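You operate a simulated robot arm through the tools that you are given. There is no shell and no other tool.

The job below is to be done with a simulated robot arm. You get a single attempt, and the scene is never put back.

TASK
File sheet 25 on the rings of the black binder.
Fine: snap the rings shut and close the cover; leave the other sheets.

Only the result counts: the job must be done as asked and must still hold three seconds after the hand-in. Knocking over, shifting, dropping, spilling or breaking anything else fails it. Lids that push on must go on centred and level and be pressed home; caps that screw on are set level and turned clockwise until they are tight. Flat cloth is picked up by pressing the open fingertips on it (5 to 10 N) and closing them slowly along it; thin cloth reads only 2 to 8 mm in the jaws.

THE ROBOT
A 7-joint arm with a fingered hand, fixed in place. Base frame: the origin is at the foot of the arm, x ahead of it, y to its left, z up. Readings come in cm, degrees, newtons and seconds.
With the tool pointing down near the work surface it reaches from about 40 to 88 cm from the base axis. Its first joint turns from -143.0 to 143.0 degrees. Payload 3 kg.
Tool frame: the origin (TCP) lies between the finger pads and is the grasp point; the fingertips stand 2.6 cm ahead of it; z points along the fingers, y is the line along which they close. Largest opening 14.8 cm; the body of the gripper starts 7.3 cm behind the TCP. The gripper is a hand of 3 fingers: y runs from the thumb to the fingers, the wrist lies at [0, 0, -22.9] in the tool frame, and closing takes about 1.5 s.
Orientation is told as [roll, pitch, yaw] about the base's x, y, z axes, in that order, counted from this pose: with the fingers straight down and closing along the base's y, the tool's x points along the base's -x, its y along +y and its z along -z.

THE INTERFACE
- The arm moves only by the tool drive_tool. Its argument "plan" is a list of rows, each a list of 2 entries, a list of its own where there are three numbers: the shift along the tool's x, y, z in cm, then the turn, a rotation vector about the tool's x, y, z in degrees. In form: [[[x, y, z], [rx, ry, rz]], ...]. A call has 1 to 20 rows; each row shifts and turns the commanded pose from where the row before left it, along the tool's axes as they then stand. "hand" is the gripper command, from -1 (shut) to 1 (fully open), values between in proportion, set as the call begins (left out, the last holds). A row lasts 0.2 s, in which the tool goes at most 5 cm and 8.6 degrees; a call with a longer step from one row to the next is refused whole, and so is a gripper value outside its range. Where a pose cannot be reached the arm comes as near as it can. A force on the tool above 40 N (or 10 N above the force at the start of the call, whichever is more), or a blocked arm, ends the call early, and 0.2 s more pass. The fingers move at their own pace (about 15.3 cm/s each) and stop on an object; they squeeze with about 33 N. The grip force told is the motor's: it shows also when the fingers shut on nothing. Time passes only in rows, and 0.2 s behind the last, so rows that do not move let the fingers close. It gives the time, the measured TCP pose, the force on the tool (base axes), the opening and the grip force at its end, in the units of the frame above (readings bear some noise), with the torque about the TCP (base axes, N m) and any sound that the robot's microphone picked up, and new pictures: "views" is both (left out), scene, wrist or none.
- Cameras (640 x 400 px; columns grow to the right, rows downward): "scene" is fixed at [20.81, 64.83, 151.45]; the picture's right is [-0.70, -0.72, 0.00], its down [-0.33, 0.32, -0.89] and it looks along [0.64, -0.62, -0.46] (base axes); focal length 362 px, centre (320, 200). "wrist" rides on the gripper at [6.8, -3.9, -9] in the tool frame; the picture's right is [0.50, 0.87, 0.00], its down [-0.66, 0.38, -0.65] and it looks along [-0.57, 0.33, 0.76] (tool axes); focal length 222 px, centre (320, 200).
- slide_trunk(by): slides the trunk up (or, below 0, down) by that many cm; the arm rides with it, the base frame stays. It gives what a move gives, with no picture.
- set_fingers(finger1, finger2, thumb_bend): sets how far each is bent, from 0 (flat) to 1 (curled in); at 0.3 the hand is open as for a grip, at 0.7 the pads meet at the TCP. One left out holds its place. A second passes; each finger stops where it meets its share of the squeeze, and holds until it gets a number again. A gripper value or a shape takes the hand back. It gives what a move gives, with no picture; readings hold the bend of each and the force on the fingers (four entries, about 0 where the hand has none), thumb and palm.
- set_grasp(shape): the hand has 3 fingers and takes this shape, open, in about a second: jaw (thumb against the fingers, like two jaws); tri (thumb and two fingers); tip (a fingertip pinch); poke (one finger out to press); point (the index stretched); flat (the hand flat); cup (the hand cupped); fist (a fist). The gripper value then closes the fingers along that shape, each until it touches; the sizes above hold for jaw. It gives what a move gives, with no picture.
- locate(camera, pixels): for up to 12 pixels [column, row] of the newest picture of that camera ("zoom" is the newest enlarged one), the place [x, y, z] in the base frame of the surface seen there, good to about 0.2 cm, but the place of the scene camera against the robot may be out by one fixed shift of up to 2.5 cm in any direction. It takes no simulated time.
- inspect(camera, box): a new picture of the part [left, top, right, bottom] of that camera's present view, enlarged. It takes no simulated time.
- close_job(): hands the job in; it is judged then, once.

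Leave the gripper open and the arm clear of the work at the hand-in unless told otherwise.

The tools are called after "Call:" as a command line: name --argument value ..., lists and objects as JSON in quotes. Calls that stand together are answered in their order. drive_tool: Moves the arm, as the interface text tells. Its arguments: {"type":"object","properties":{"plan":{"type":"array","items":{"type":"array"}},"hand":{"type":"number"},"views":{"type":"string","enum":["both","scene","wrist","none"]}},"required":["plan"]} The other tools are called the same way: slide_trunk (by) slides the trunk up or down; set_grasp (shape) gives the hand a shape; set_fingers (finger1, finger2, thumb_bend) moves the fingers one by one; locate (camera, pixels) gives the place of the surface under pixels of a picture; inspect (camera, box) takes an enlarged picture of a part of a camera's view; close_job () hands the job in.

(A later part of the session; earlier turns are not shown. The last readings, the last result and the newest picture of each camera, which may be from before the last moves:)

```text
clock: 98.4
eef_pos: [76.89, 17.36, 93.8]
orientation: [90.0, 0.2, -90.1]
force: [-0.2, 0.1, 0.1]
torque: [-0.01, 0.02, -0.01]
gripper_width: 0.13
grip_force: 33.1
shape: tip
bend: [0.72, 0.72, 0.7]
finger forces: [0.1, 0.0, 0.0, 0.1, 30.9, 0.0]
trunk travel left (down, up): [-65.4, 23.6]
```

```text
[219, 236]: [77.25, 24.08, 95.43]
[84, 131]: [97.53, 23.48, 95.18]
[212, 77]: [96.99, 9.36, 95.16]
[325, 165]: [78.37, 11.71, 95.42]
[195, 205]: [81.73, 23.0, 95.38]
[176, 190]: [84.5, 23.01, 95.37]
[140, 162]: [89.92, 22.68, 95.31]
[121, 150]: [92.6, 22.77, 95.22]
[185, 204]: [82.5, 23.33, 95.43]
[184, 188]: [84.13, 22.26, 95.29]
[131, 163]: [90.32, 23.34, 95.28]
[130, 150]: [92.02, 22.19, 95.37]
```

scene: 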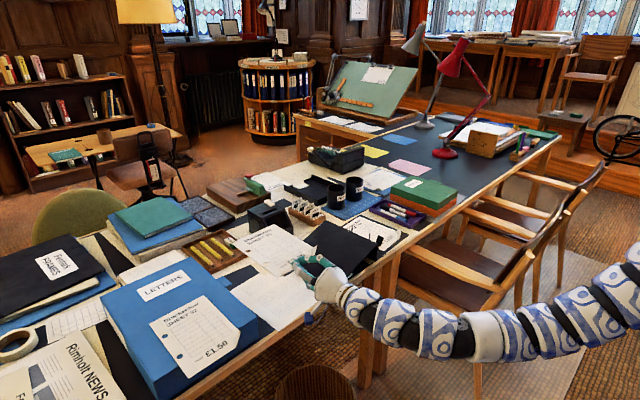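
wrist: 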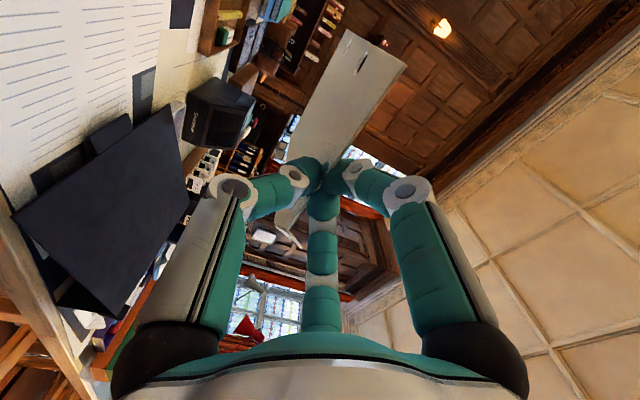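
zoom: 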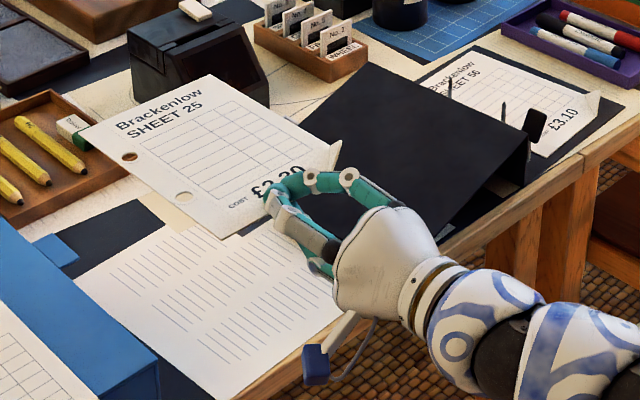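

Relative to the hand the holes lie at (+7.92, +5.57) and (+16.03, +5.5) from the TCP. For the posts at (88.95,-26.1) and (97.03,-25.5) I need TCP (81.5, -32.3) and a yaw of +4.6°. I carry the sheet across at z≈94 first.

Call:
drive_tool --plan '[[[-2, 0, 0], [0, 0, 0]], [[-3.4, 0, 0], [0, 0, 0]], [[-3.4, 0, 0], [0, 0, 0]], [[-3.4, 0, 0], [0, 0, 0]], [[-3.4, 0, 0], [0, 0, 0]], [[-3.4, 0, 0], [0, 0, 0]], [[-3.4, 0, 0], [0, 0, 0]], [[-3.4, 0, 0], [0, 0, 0]], [[-3.4, 0, 0], [0, 0, 0]], [[-3.4, 0, 0], [0, 0, 0]], [[-3.4, 0, 0], [0, 0, 0]], [[-3.4, 0, 0], [0, 0, 0]], [[-3.4, 0, 0], [0, 0, 0]], [[-3.4, 0, 0], [0, 0, 0]], [[-3.4, 0, 0], [0, 0, 0]], [[-2.0, 0, 1.0], [0, 0, 0]], [[0, 0, 1.8], [0, 2.3, 0]], [[0, 0, 1.8], [0, 2.3, 0]]]'

Call:
inspect --camera "scene" --box '[300, 170, 460, 270]'

```text
clock: 102.2
eef_pos: [81.54, -34.24, 93.72]
orientation: [90.0, 0.1, -85.4]
force: [-0.5, 1.2, -0.2]
torque: [-0.02, 0.06, 0.0]
gripper_width: 0.19
grip_force: 32.8
shape: tip
bend: [0.72, 0.72, 0.7]
finger forces: [0.1, 0.0, 0.0, 0.0, 30.2, 0.0]
trunk travel left (down, up): [-65.4, 23.6]
```

scene: 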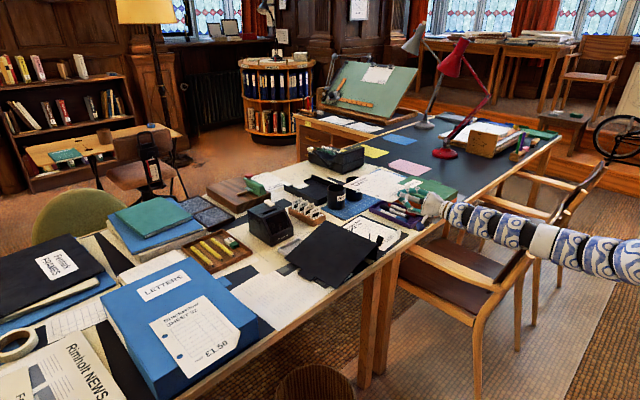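
wrist: 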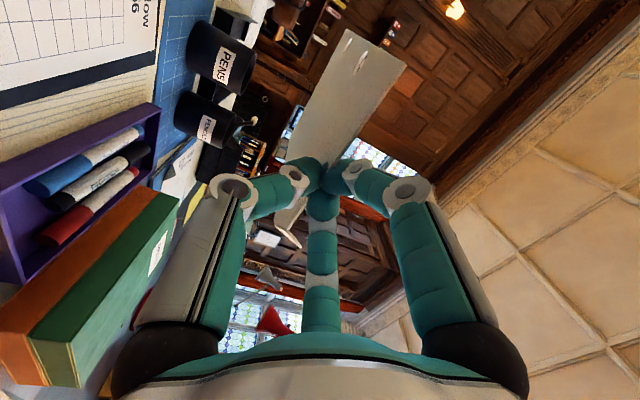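

```text
4.00 times, centred on (380, 220) of scene
```

zoom: 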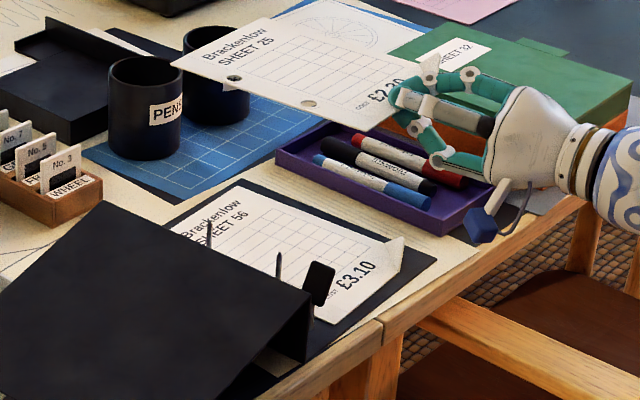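

The sheet is over the binder with the yaw set. I shift +1.95 cm in y and lower to z≈84, still above the post tips (79.2) and the lever (81.7).

Call:
drive_tool --plan '[[[0.97, 0, 0.06], [0, 0, 0]], [[0.97, 0, 0.06], [0, 0, 0]], [[0, -1.9, 0], [0, 0, 0]], [[0, -1.9, 0], [0, 0, 0]], [[0, -1.9, 0], [0, 0, 0]], [[0, -1.9, 0], [0, 0, 0]], [[0, -1.9, 0], [0, 0, 0]], [[0, 0, 0], [0, 0, 0]]]'

Call:
inspect --camera "scene" --box '[330, 190, 430, 260]'

Call:
inspect --camera "wrist" --box '[200, 0, 460, 180]'

```text
clock: 104.0
eef_pos: [81.42, -32.14, 84.02]
orientation: [90.0, 0.0, -85.4]
force: [0.0, 0.3, -0.7]
torque: [0.01, 0.01, 0.02]
gripper_width: 0.15
grip_force: 33.0
shape: tip
bend: [0.72, 0.72, 0.7]
finger forces: [0.1, 0.0, 0.0, 0.1, 30.2, 0.0]
trunk travel left (down, up): [-65.4, 23.6]
```

scene: 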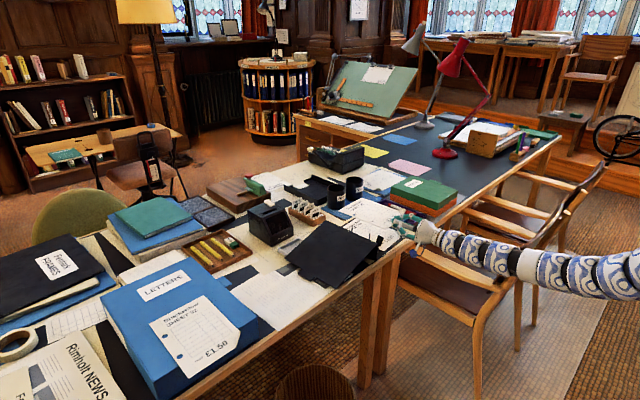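
wrist: 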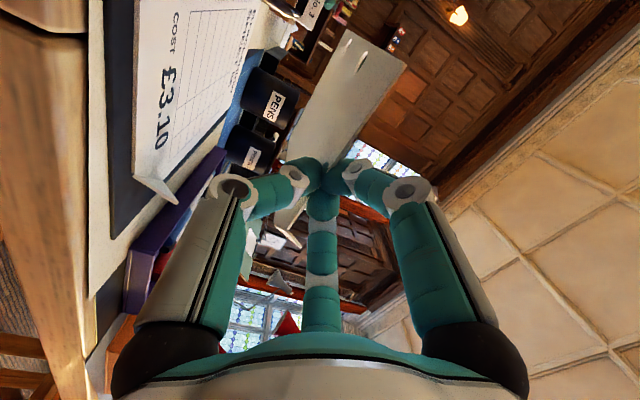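

```text
5.71 times, centred on (380, 225) of scene
```

zoom: 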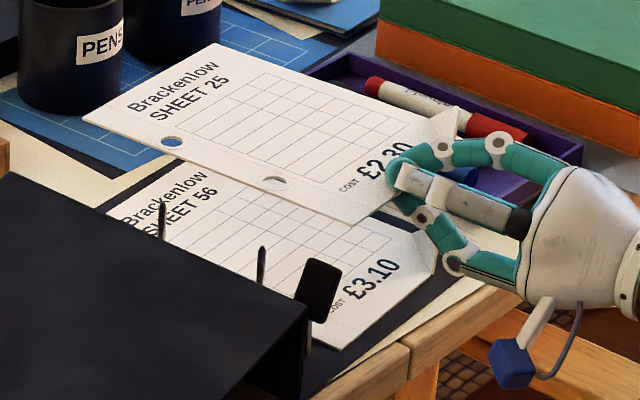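

```text
2.22 times, centred on (330, 90) of wrist
```

zoom: 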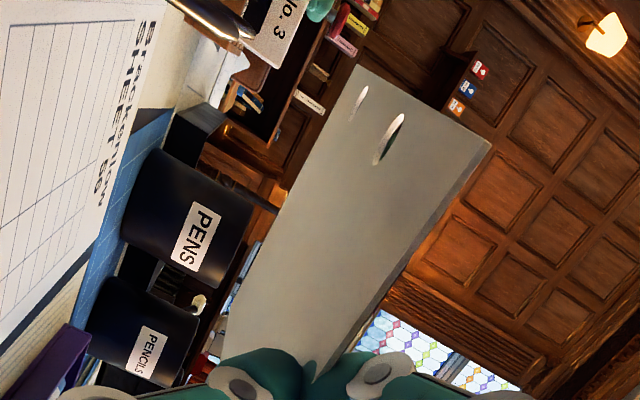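

Now I compare holes and posts in the same scene view: holes at zoom (172,141) and (273,183), post tips at (161,205) and (261,249).

Call:
inspect --camera "scene" --box '[340, 195, 400, 245]'

```text
8.00 times, centred on (370, 220) of scene
```

zoom: 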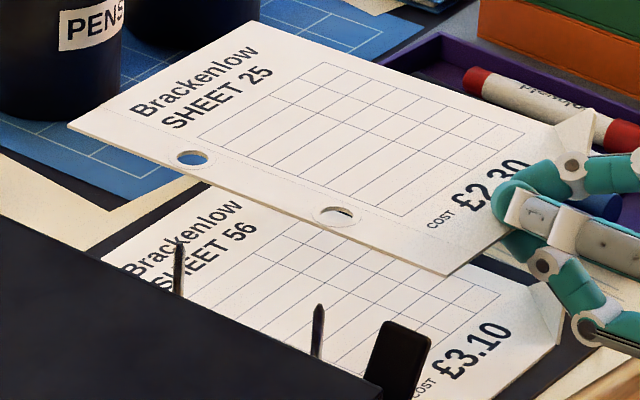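

I locate points around both hole rims and on both posts in this same picture.

Call:
locate --camera "zoom" --pixels '[[170, 158], [214, 158], [192, 146], [192, 169], [313, 215], [360, 217], [336, 202], [336, 227], [180, 250], [179, 265], [319, 312], [317, 330]]'

Call:
locate --camera "zoom" --pixels '[[180, 244], [180, 255], [179, 280], [319, 308], [318, 320], [316, 345], [75, 125], [440, 270], [400, 335], [395, 370], [425, 345], [190, 205]]'

```text
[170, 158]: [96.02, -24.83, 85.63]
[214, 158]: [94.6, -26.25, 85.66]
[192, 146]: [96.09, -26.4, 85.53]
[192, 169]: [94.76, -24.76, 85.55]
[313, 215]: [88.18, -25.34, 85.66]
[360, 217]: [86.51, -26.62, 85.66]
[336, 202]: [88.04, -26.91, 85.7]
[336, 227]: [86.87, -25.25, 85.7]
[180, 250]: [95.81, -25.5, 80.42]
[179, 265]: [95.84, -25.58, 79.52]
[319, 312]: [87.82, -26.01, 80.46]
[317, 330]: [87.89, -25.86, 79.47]
```

```text
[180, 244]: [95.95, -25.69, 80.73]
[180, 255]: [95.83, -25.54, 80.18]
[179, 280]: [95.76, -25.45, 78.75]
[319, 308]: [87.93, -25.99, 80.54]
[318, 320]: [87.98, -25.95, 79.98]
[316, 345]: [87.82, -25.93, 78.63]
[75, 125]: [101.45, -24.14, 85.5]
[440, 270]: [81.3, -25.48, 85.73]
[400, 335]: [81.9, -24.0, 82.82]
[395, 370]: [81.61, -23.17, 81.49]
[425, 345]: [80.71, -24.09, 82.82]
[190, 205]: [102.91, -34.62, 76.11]
```

The holes are about 0.5 cm short of the posts in x (y matches). I move +0.55 cm in x and lower by 2.5 cm, then check again.

Call:
drive_tool --plan '[[[-0.04, 0, 0.28], [0, 0, 0]], [[-0.04, 0, 0.27], [0, 0, 0]], [[0, -1.25, 0], [0, 0, 0]], [[0, -1.25, 0], [0, 0, 0]], [[0, 0, 0], [0, 0, 0]]]' --views "scene"

Call:
inspect --camera "scene" --box '[340, 195, 400, 245]'

```text
clock: 105.2
eef_pos: [82.06, -32.23, 81.63]
orientation: [89.9, 0.1, -85.5]
force: [0.1, 0.3, 0.2]
torque: [0.0, 0.01, 0.0]
gripper_width: 0.14
grip_force: 33.2
shape: tip
bend: [0.72, 0.72, 0.7]
finger forces: [0.1, 0.1, 0.0, 0.1, 30.2, 0.0]
trunk travel left (down, up): [-65.4, 23.6]
```

scene: 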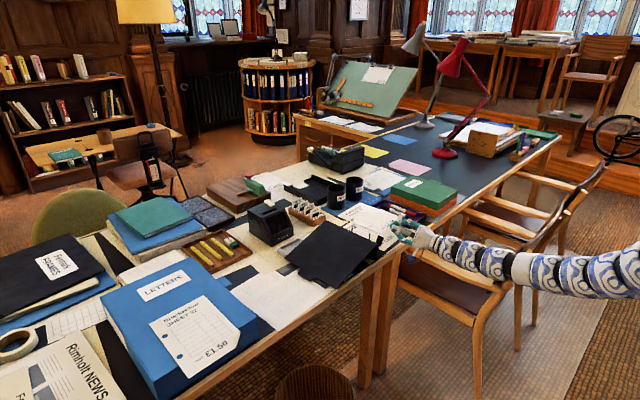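

```text
8.00 times, centred on (370, 220) of scene
```

zoom: 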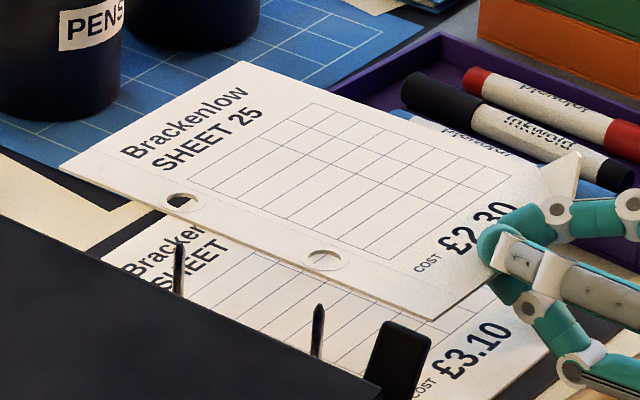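

Good progress. I measure the rims and the posts again in this picture.

Call:
locate --camera "zoom" --pixels '[[159, 200], [203, 202], [181, 189], [181, 213], [301, 259], [347, 261], [324, 247], [324, 273], [180, 246], [179, 262], [319, 310], [317, 328]]'

```text
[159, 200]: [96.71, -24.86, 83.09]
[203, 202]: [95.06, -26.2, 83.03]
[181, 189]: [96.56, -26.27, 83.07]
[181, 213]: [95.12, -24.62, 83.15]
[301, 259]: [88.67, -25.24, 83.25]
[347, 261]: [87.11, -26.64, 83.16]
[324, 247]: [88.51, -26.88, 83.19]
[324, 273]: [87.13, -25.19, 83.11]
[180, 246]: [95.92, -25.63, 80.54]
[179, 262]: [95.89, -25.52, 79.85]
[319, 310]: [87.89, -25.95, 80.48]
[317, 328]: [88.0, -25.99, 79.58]
```

The holes are now within 0.3 cm of the posts. I correct (+0.2, -0.18) and lower 2 cm to just above the tips.

Call:
drive_tool --plan '[[[-0.19, 0, 0.2], [0, 0, 0]], [[0, -1.0, 0], [0, 0, 0]], [[0, -0.8, 0], [0, 0, 0]], [[0, 0, 0], [0, 0, 0]]]' --views "scene"

Call:
inspect --camera "scene" --box '[340, 200, 400, 250]'

```text
clock: 106.2
eef_pos: [82.09, -32.41, 79.75]
orientation: [90.0, 0.1, -85.4]
force: [-0.5, -0.1, 0.1]
torque: [-0.03, 0.04, -0.02]
gripper_width: 0.13
grip_force: 33.7
shape: tip
bend: [0.72, 0.72, 0.7]
finger forces: [0.1, 0.0, 0.0, 0.0, 30.1, 0.1]
trunk travel left (down, up): [-65.4, 23.6]
```

scene: 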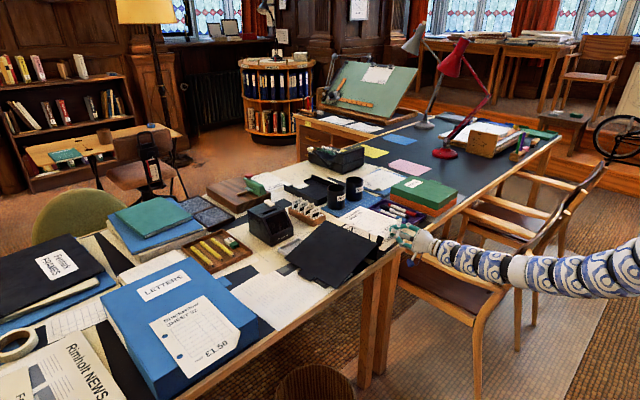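

```text
8.00 times, centred on (370, 225) of scene
```

zoom: 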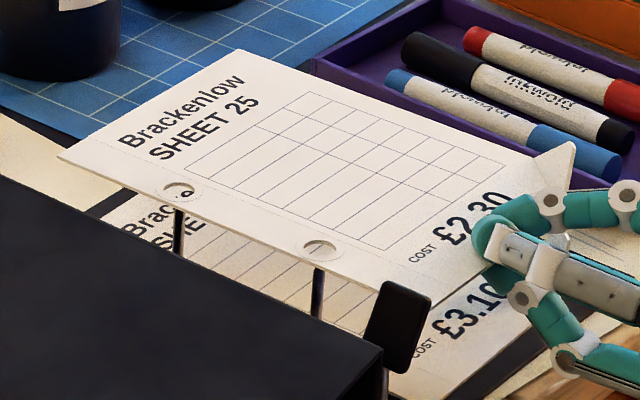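

Seen from the scene both holes sit right over the post tips. I lower 1.2 cm so that the holes pass over the posts, watching the force.

Call:
drive_tool --plan '[[[0, -0.4, 0], [0, 0, 0]], [[0, -0.4, 0], [0, 0, 0]], [[0, -0.4, 0], [0, 0, 0]], [[0, 0, 0], [0, 0, 0]]]'

Call:
inspect --camera "scene" --box '[340, 200, 400, 250]'

Call:
inspect --camera "wrist" --box '[150, 0, 450, 200]'

```text
clock: 107.2
eef_pos: [82.1, -32.39, 78.84]
orientation: [90.1, 0.2, -85.3]
force: [-1.5, -1.1, 14.2]
torque: [-0.07, 0.41, -0.02]
gripper_width: 0.05
grip_force: 33.0
shape: tip
bend: [0.72, 0.72, 0.7]
finger forces: [0.1, 0.0, 0.1, 0.0, 49.3, 0.0]
trunk travel left (down, up): [-65.4, 23.6]
```

scene: 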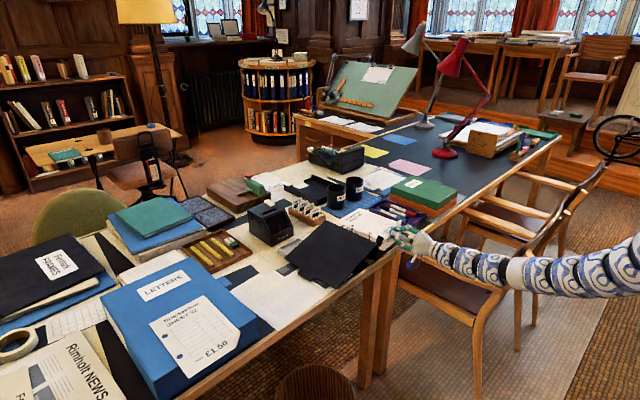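
wrist: 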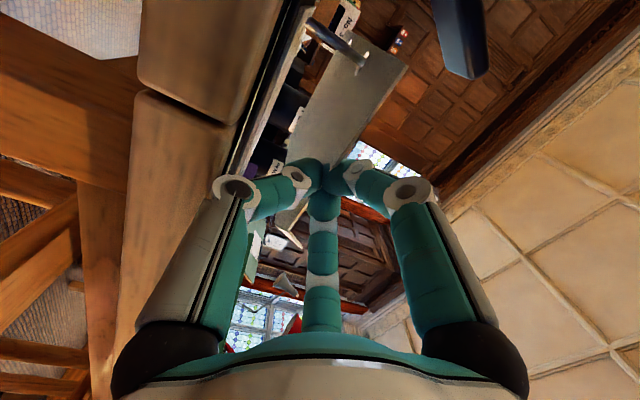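

```text
8.00 times, centred on (370, 225) of scene
```

zoom: 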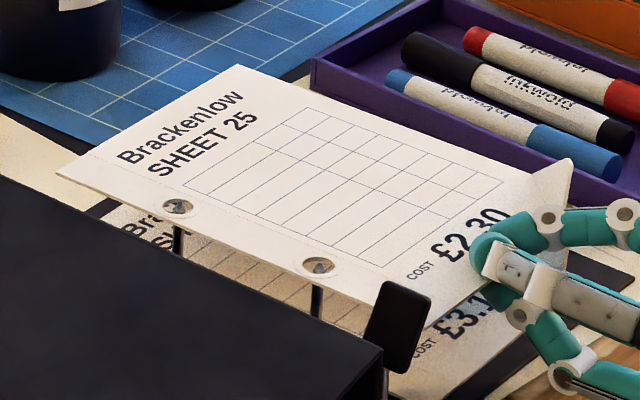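

```text
2.00 times, centred on (300, 100) of wrist
```

zoom: 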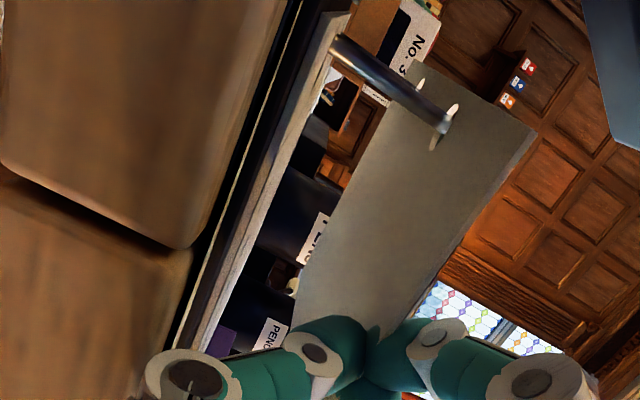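

The thumb's knuckle has met the table edge (14 N up), so the hand cannot go lower, but both post tips show inside the holes. I ease up slightly and tip the hand nose-down by 9°, which slides both holes further down the posts and lifts the knuckle.

Call:
drive_tool --plan '[[[0, 0.2, 0.05], [3, 0, 0]], [[0, 0, 0.05], [3, 0, 0]], [[0, 0, 0], [3, 0, 0]], [[0, 0, 0], [0, 0, 0]]]'

Call:
inspect --camera "scene" --box '[340, 200, 400, 250]'

Call:
inspect --camera "wrist" --box '[150, 0, 450, 200]'

```text
clock: 108.2
eef_pos: [82.28, -32.46, 78.81]
orientation: [80.9, 0.1, -85.5]
force: [0.3, 1.1, -0.2]
torque: [-0.01, 0.05, 0.0]
gripper_width: 0.06
grip_force: 32.8
shape: tip
bend: [0.72, 0.72, 0.7]
finger forces: [0.0, 0.0, 0.1, 0.1, 33.4, 0.1]
trunk travel left (down, up): [-65.4, 23.6]
```

scene: 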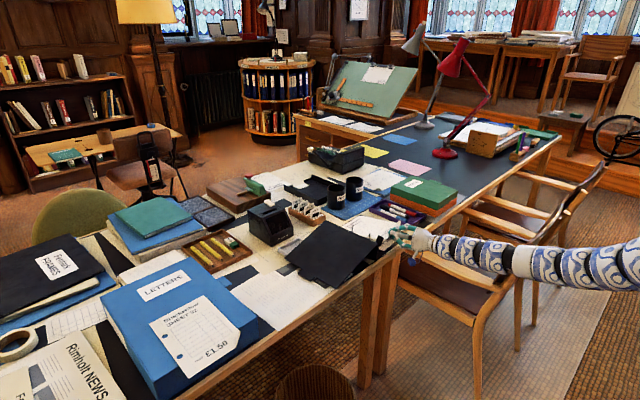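
wrist: 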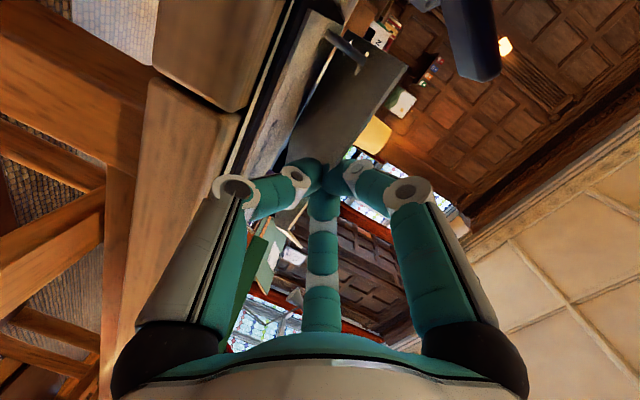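

```text
8.00 times, centred on (370, 225) of scene
```

zoom: 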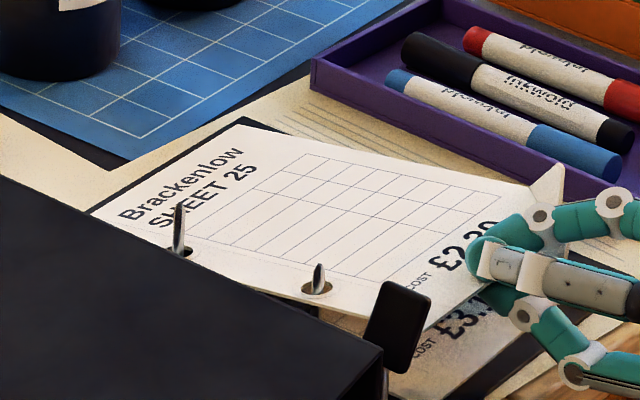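

```text
2.00 times, centred on (300, 100) of wrist
```

zoom: 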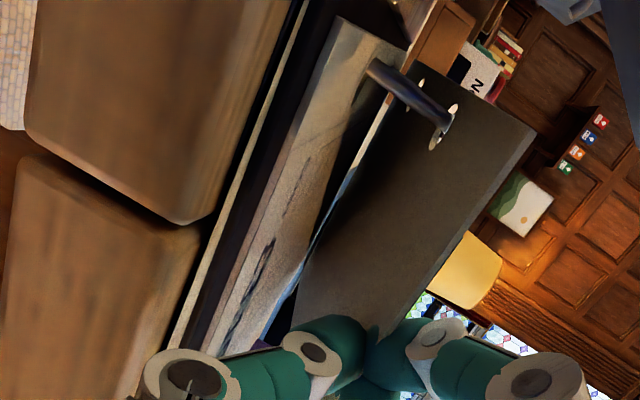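

Both posts stick up through both holes, and the forces are zero. I open the fingers a little (about 1.8 cm) so the sheet rests loosely, then withdraw backward.

Call:
drive_tool --plan '[[[0, -0.2, 0], [0, 0, 0]], [[0, 0, 0], [0, 0, 0]], [[0, 0, 0], [0, 0, 0]], [[0, 0, 0], [0, 0, 0]]]' --hand -0.76

Call:
inspect --camera "scene" --box '[340, 200, 420, 260]'

```text
clock: 109.2
eef_pos: [82.25, -32.39, 78.59]
orientation: [81.0, 0.1, -85.4]
force: [-0.7, 0.0, 3.2]
torque: [0.0, 0.13, 0.03]
gripper_width: 1.75
grip_force: 0.1
shape: tip
bend: [0.74, 0.74, 0.7]
finger forces: [0.1, 0.1, 0.1, 0.0, 4.1, 0.1]
trunk travel left (down, up): [-65.4, 23.6]
```

scene: 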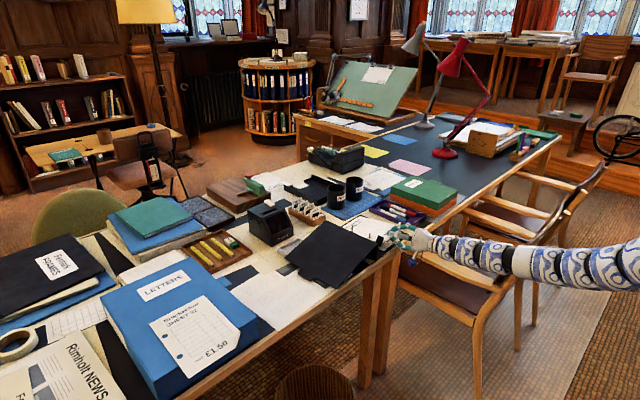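
wrist: 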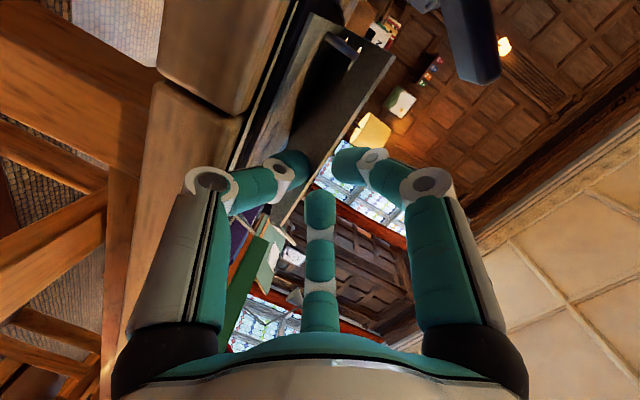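

```text
6.67 times, centred on (380, 230) of scene
```

zoom: 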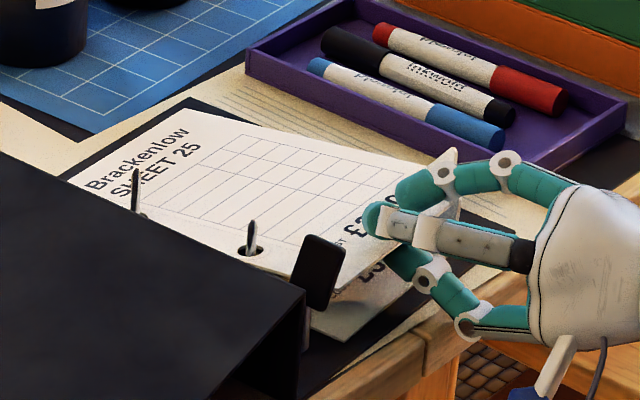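

The far end has dropped down the posts and the near edge rests on the thumb. I withdraw backward 7 cm.

Call:
drive_tool --plan '[[[0, 0.1, -0.7], [0, 0, 0]], [[0, 0, -0.8], [0, 0, 0]], [[0, 0, -1.0], [0, 0, 0]], [[0, 0, -1.5], [0, 0, 0]], [[0, 0, -1.5], [0, 0, 0]], [[0, 0, -1.5], [0, 0, 0]], [[0, 0, 0], [0, 0, 0]]]'

Call:
inspect --camera "scene" --box '[340, 200, 420, 260]'

```text
clock: 110.8
eef_pos: [75.45, -32.95, 79.77]
orientation: [81.1, 0.1, -85.3]
force: [0.1, 0.0, 0.0]
torque: [0.0, -0.02, -0.02]
gripper_width: 1.77
grip_force: 0.0
shape: tip
bend: [0.74, 0.74, 0.7]
finger forces: [0.0, 0.0, 0.0, 0.0, 0.0, 0.0]
trunk travel left (down, up): [-65.4, 23.6]
```

scene: 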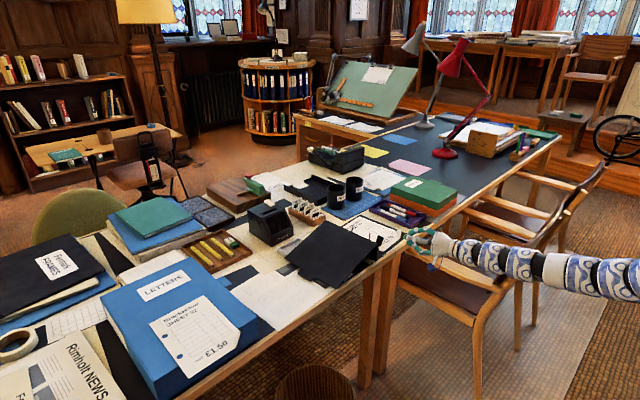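
wrist: 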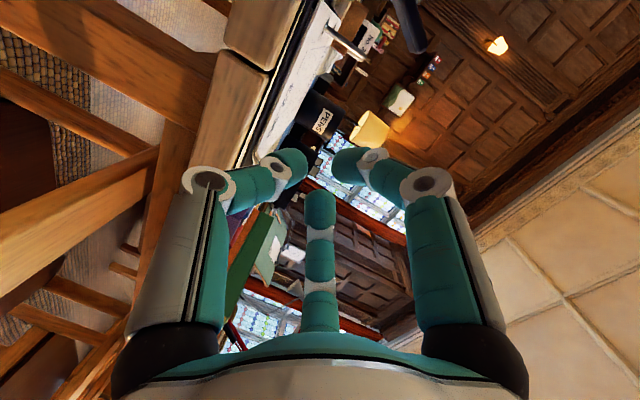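

```text
6.67 times, centred on (380, 230) of scene
```

zoom: 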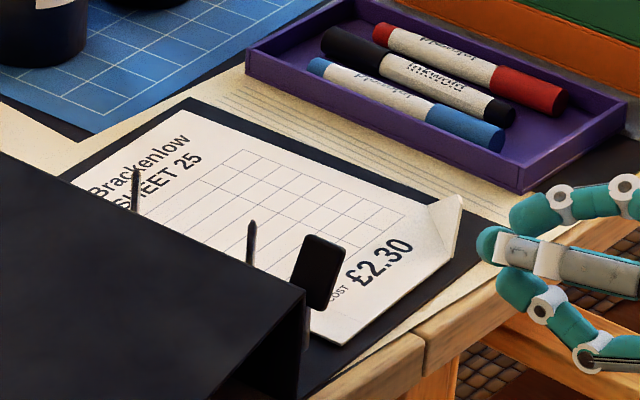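

SHEET 25 lies flat in the binder with both posts through its holes. Next come the rings: I raise the hand, turn it to point downward, and then look at the one-finger "poke" shape for swinging the lever back.

Call:
drive_tool --plan '[[[0, 3, -0.5], [0, 0, 0]], [[0, 4, 0], [0, 0, 0]], [[0, 4, 0], [0, 0, 0]], [[0, 4, 0], [0, 0, 0]], [[0, 0, 0], [8.2, 0, 0]], [[0, 0, 0], [8.2, 0, 0]], [[0, 0, 0], [8.2, 0, 0]], [[0, 0, 0], [8.2, 0, 0]], [[0, 0, 0], [8.2, 0, 0]], [[0, 0, 0], [8.2, 0, 0]], [[0, 0, 0], [8.2, 0, 0]], [[0, 0, 0], [8.2, 0, 0]], [[0, 0, 0], [0, 0, 0]]]' --views "none"

Call:
set_grasp --shape "poke"

Call:
drive_tool --plan '[[[0, 0, 0], [0, 0, 0]]]'

Call:
inspect --camera "scene" --box '[340, 130, 500, 250]'

```text
clock: 113.6
eef_pos: [77.29, -32.88, 94.74]
orientation: [15.3, 0.1, -85.4]
force: [-0.6, 0.9, -0.6]
torque: [-0.02, 0.03, 0.01]
gripper_width: 1.79
grip_force: 0.1
shape: tip
bend: [0.74, 0.74, 0.7]
finger forces: [0.0, 0.0, 0.1, 0.0, 0.1, 0.1]
trunk travel left (down, up): [-65.4, 23.6]
```

```text
clock: 114.5
eef_pos: [77.34, -32.83, 94.65]
orientation: [15.5, 0.1, -85.3]
force: [0.1, 0.2, -0.4]
torque: [-0.01, 0.0, -0.03]
gripper_width: 0.02
grip_force: 0.1
shape: poke
bend: [1.0, 1.0, 0.4]
finger forces: [0.0, 0.0, 0.0, 0.1, 0.1, 0.0]
trunk travel left (down, up): [-65.4, 23.6]
```

```text
clock: 114.9
eef_pos: [77.28, -32.82, 94.71]
orientation: [15.4, 0.1, -85.4]
force: [0.0, -0.5, -0.7]
torque: [0.0, -0.03, 0.02]
gripper_width: 0.01
grip_force: 0.0
shape: poke
bend: [1.0, 1.0, 0.4]
finger forces: [0.0, 0.0, 0.0, 0.1, 0.0, 0.1]
trunk travel left (down, up): [-65.4, 23.6]
```

scene: 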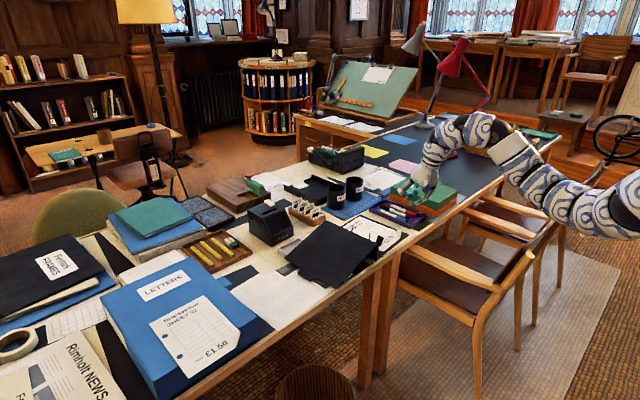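
wrist: 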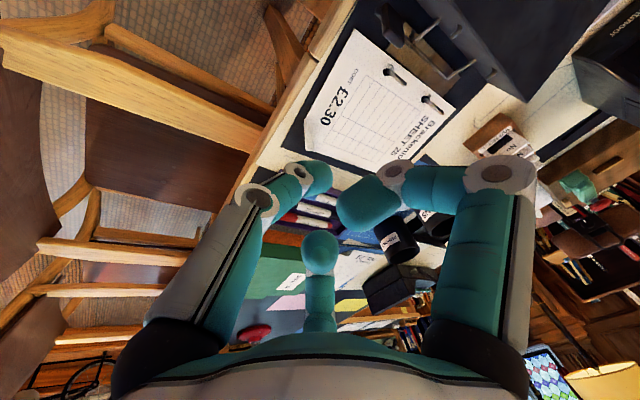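

```text
3.33 times, centred on (420, 190) of scene
```

zoom: 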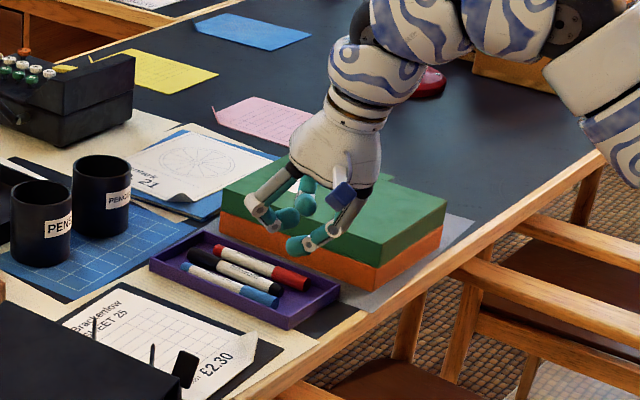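

In "poke" both fingers are curled away and the thumb reaches out. I bring the thumb inward (bend 0.6) so that its tip is near the tool axis, and look where its tip lies.

Call:
set_fingers --finger1 1.0 --finger2 1.0 --thumb_bend 0.55

Call:
drive_tool --plan '[[[0, 0, 0], [0, 0, 0]]]'

Call:
inspect --camera "scene" --box '[390, 170, 450, 215]'

Call:
inspect --camera "wrist" --box '[180, 100, 480, 300]'

```text
clock: 115.9
eef_pos: [77.17, -32.96, 94.66]
orientation: [15.4, 0.0, -85.4]
force: [0.1, 1.2, -0.2]
torque: [-0.02, -0.01, 0.02]
gripper_width: 3.3
grip_force: 0.0
shape: fingers
bend: [0.97, 0.98, 0.55]
finger forces: [0.1, 0.1, 0.0, 0.0, 0.0, 0.0]
trunk travel left (down, up): [-65.4, 23.6]
```

```text
clock: 116.3
eef_pos: [77.25, -33.0, 94.7]
orientation: [15.5, 0.1, -85.4]
force: [0.2, -1.4, 0.5]
torque: [0.01, 0.0, -0.03]
gripper_width: 3.28
grip_force: 0.0
shape: fingers
bend: [0.97, 0.98, 0.55]
finger forces: [0.0, 0.0, 0.1, 0.1, 0.0, 0.1]
trunk travel left (down, up): [-65.4, 23.6]
```

scene: 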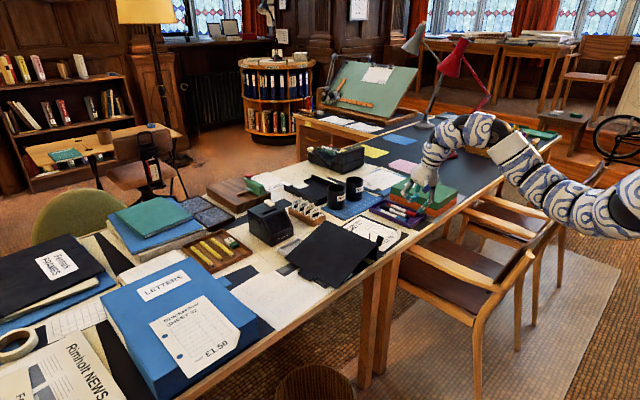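
wrist: 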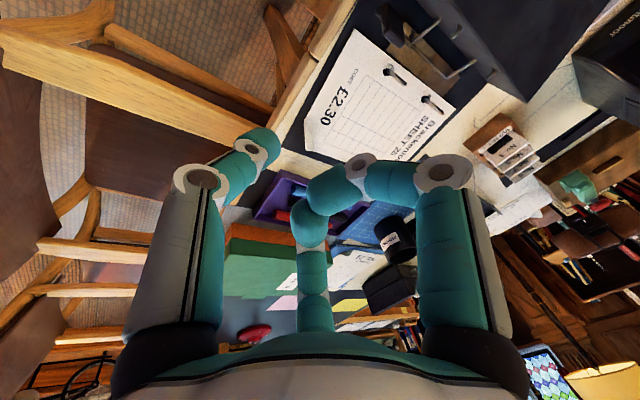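

```text
8.89 times, centred on (420, 192) of scene
```

zoom: 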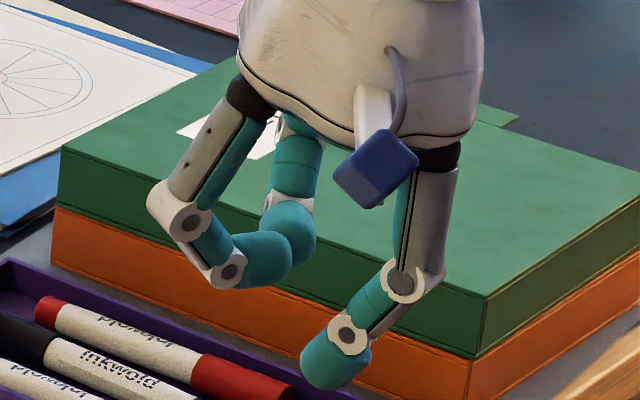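

```text
2.00 times, centred on (330, 200) of wrist
```

zoom: 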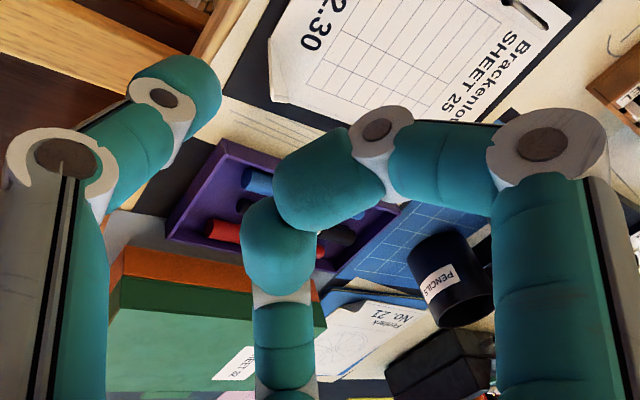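

The thumb now reaches about 3.4 cm below the curled fingers, like a single poker. I locate its tip relative to the TCP.

Call:
locate --camera "zoom" --pixels '[[175, 75], [205, 85], [150, 90], [190, 65], [185, 115], [210, 110], [320, 180], [280, 250]]'

Call:
locate --camera "scene" --pixels '[[421, 211.5], [422, 208], [424, 203], [410, 200], [413, 202]]'

```text
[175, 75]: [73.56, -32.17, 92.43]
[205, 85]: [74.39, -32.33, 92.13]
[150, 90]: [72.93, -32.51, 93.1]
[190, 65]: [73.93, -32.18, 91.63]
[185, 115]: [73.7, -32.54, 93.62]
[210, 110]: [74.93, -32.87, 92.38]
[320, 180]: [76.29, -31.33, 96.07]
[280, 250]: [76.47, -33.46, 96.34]
```

```text
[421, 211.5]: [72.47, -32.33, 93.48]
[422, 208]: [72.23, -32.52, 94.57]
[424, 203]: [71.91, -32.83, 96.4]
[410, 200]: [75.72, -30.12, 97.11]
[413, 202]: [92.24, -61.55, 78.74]
```

The thumb's tip is at about (-3.2, -0.1, -3.4) from the TCP. I bring it over the gap between spine and upright paddle: TCP to (86.7, -21.3, 88), thumb tip to about (83.5, -21.4, 84.6).

Call:
drive_tool --plan '[[[2.18, 1.65, 1.83], [0, 0, 0]], [[2.18, 1.65, 1.83], [0, 0, 0]], [[2.18, 1.65, 1.83], [0, 0, 0]], [[2.18, 1.65, 1.83], [0, 0, 0]], [[2.18, 1.65, 1.83], [0, 0, 0]], [[0, 0, 0], [0, 0, 0]]]'

Call:
inspect --camera "wrist" --box '[180, 40, 480, 240]'

Call:
inspect --camera "scene" --box '[345, 195, 425, 250]'

```text
clock: 117.7
eef_pos: [86.85, -21.19, 88.04]
orientation: [15.4, 0.1, -85.4]
force: [0.5, -0.1, -0.1]
torque: [0.0, 0.03, -0.02]
gripper_width: 3.29
grip_force: 0.1
shape: fingers
bend: [0.97, 0.97, 0.55]
finger forces: [0.0, 0.0, 0.1, 0.1, 0.0, 0.0]
trunk travel left (down, up): [-65.4, 23.6]
```

scene: 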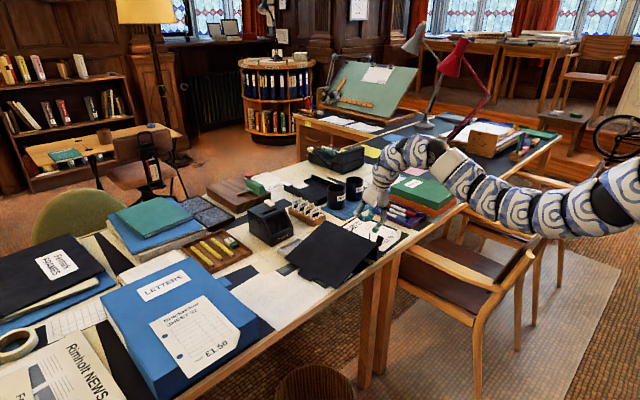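
wrist: 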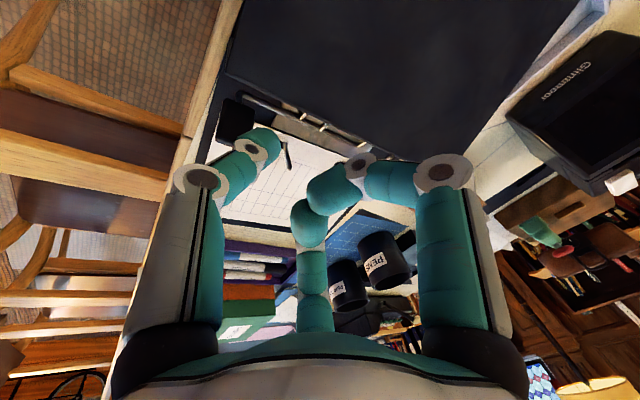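

```text
2.00 times, centred on (330, 140) of wrist
```

zoom: 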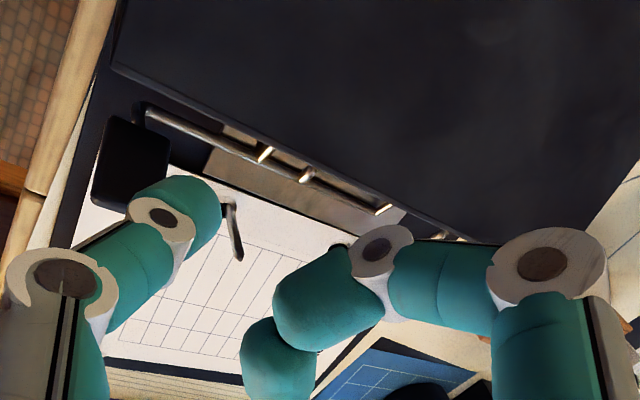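

```text
7.27 times, centred on (385, 222) of scene
```

zoom: 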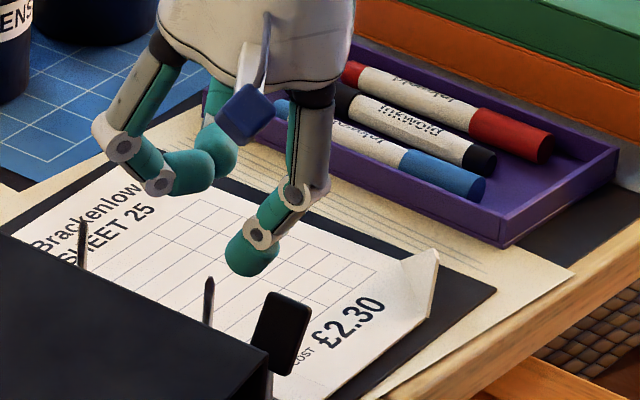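

I locate the upright paddle, the spine's inner top edge and the thumb tip in this view.

Call:
locate --camera "zoom" --pixels '[[110, 122], [165, 145], [130, 165], [98, 200], [150, 108], [190, 100], [250, 130], [195, 200], [205, 225], [215, 195], [232, 210], [240, 258]]'

```text
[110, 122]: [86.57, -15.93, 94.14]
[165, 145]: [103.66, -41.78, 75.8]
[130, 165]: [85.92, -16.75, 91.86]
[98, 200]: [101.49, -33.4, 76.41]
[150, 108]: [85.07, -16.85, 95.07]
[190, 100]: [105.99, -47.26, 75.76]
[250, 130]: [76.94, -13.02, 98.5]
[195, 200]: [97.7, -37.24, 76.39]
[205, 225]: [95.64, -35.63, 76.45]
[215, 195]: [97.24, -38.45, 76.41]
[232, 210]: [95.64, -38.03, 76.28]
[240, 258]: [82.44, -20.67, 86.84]
```

The last zoom was the scene's; I redo it with wrist pixels.

Call:
locate --camera "wrist" --pixels '[[225, 101], [252, 112], [235, 122], [219, 138], [245, 94], [265, 92], [300, 108], [267.5, 140], [272.5, 152], [277.5, 137.5], [287, 150], [290, 168]]'

```text
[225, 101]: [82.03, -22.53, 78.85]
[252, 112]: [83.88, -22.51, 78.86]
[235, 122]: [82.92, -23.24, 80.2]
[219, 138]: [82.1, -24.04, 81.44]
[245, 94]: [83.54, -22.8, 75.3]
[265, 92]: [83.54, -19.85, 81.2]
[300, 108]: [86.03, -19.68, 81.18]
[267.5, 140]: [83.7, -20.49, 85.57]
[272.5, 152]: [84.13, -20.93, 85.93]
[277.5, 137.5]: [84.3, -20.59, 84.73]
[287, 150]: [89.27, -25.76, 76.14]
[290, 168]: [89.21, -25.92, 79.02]
```

The paddle leans about 30° off vertical: its spine-side face is at y=-22.5 (bottom) to -24.0 (top, z=81.4); the spine's inner edge is at y=-19.85. The thumb fits into that gap, so I lower it by 5.2 cm there.

Call:
drive_tool --plan '[[[-0.01, -0.48, 1.22], [0, 0, 0]], [[-0.01, -0.48, 1.22], [0, 0, 0]], [[-0.01, -0.48, 1.22], [0, 0, 0]], [[-0.01, -0.48, 1.22], [0, 0, 0]], [[0, 0, 0], [0, 0, 0]]]'

Call:
inspect --camera "wrist" --box '[180, 40, 480, 240]'

Call:
inspect --camera "scene" --box '[345, 195, 425, 250]'

```text
clock: 118.9
eef_pos: [86.3, -21.22, 82.8]
orientation: [15.4, 0.1, -85.4]
force: [0.4, 0.5, 0.0]
torque: [0.01, -0.03, -0.05]
gripper_width: 3.28
grip_force: 0.1
shape: fingers
bend: [0.97, 0.97, 0.55]
finger forces: [0.0, 0.0, 0.0, 0.0, 0.0, 0.1]
trunk travel left (down, up): [-65.4, 23.6]
```

scene: 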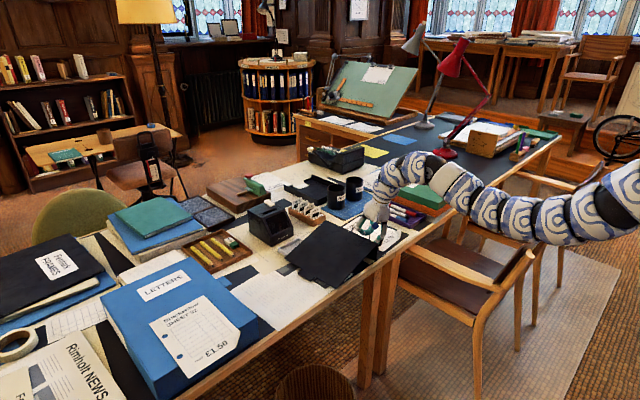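
wrist: 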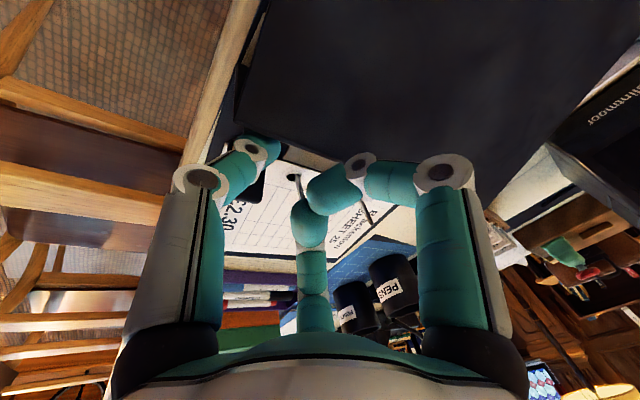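

```text
2.00 times, centred on (330, 140) of wrist
```

zoom: 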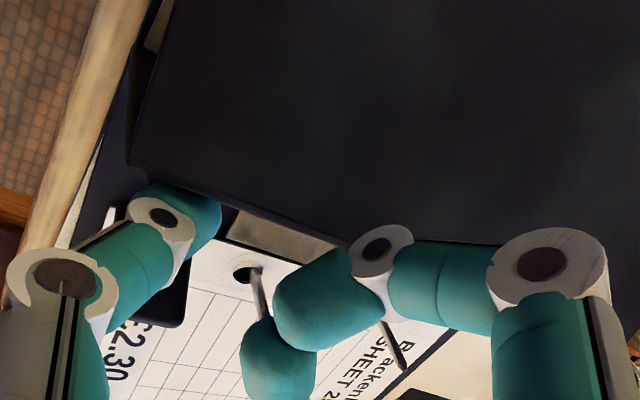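

```text
7.27 times, centred on (385, 222) of scene
```

zoom: 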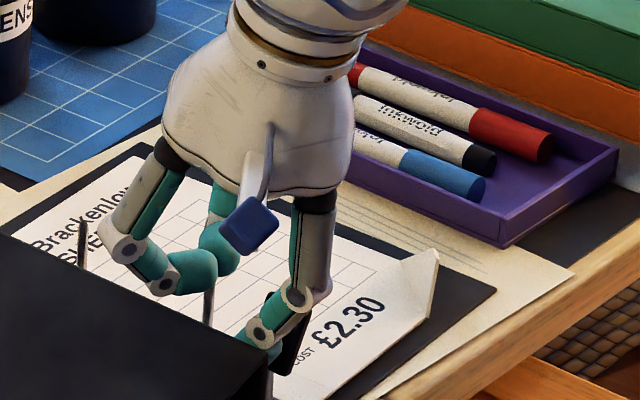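

The thumb stands in the gap without touching. I push toward -y in small steps to swing the lever over; first 2.5 cm.

Call:
drive_tool --plan '[[[-0.5, -0.04, -0.01], [0, 0, 0]], [[-0.5, -0.04, -0.01], [0, 0, 0]], [[-0.5, -0.04, -0.01], [0, 0, 0]], [[-0.5, -0.04, -0.01], [0, 0, 0]], [[-0.5, -0.04, -0.01], [0, 0, 0]]]' --views "scene"

Call:
inspect --camera "scene" --box '[345, 195, 425, 250]'

```text
clock: 120.1
eef_pos: [86.18, -23.87, 82.86]
orientation: [15.5, 0.1, -85.5]
force: [0.7, -0.6, -0.2]
torque: [-0.01, -0.01, 0.02]
gripper_width: 3.27
grip_force: 0.0
shape: fingers
bend: [0.97, 0.97, 0.55]
finger forces: [0.1, 0.0, 0.0, 0.1, 0.0, 0.1]
trunk travel left (down, up): [-65.4, 23.6]
```

scene: 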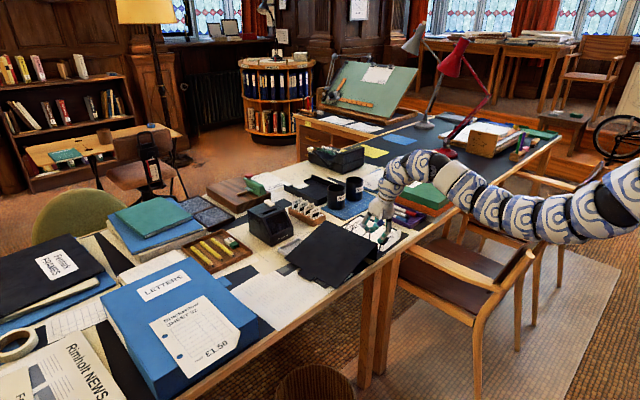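

```text
7.27 times, centred on (385, 222) of scene
```

zoom: 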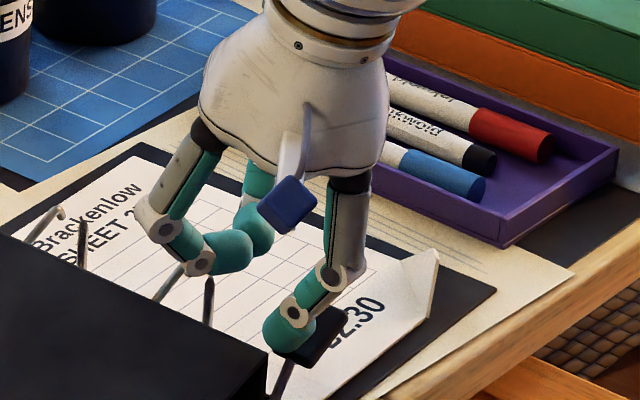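

The lever is swinging down and the hoops are rising. I go on 2 cm further to -y and slightly down.

Call:
drive_tool --plan '[[[-0.5, -0.09, 0.183], [0, 0, 0]], [[-0.5, -0.09, 0.183], [0, 0, 0]], [[-0.5, -0.09, 0.183], [0, 0, 0]], [[-0.5, -0.09, 0.183], [0, 0, 0]]]' --views "scene"

Call:
inspect --camera "scene" --box '[345, 195, 425, 250]'

```text
clock: 121.1
eef_pos: [86.2, -25.7, 82.18]
orientation: [15.4, 0.0, -85.5]
force: [-0.5, -0.3, -0.1]
torque: [0.05, -0.02, 0.02]
gripper_width: 3.26
grip_force: 0.1
shape: fingers
bend: [0.97, 0.97, 0.55]
finger forces: [0.1, 0.1, 0.0, 0.0, 0.0, 0.1]
trunk travel left (down, up): [-65.4, 23.6]
```

scene: 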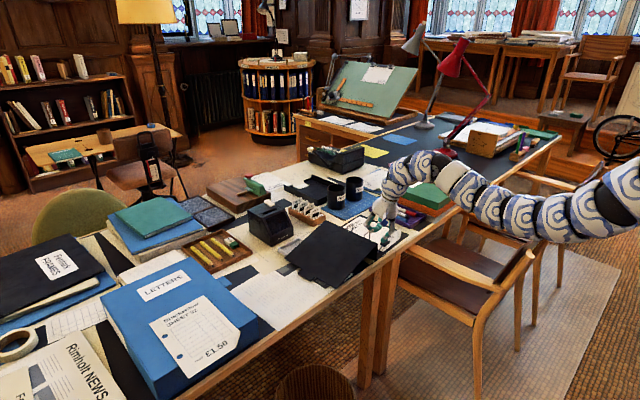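

```text
7.27 times, centred on (385, 222) of scene
```

zoom: 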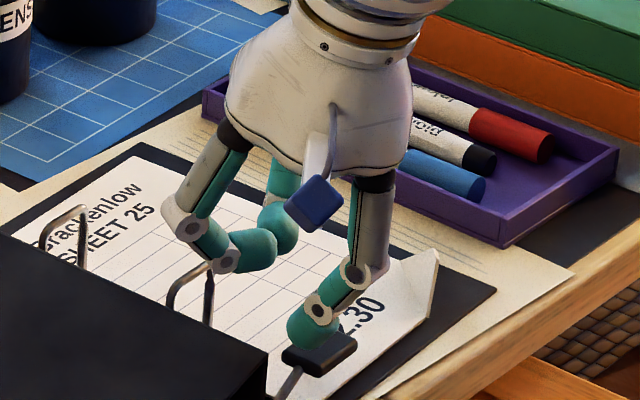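

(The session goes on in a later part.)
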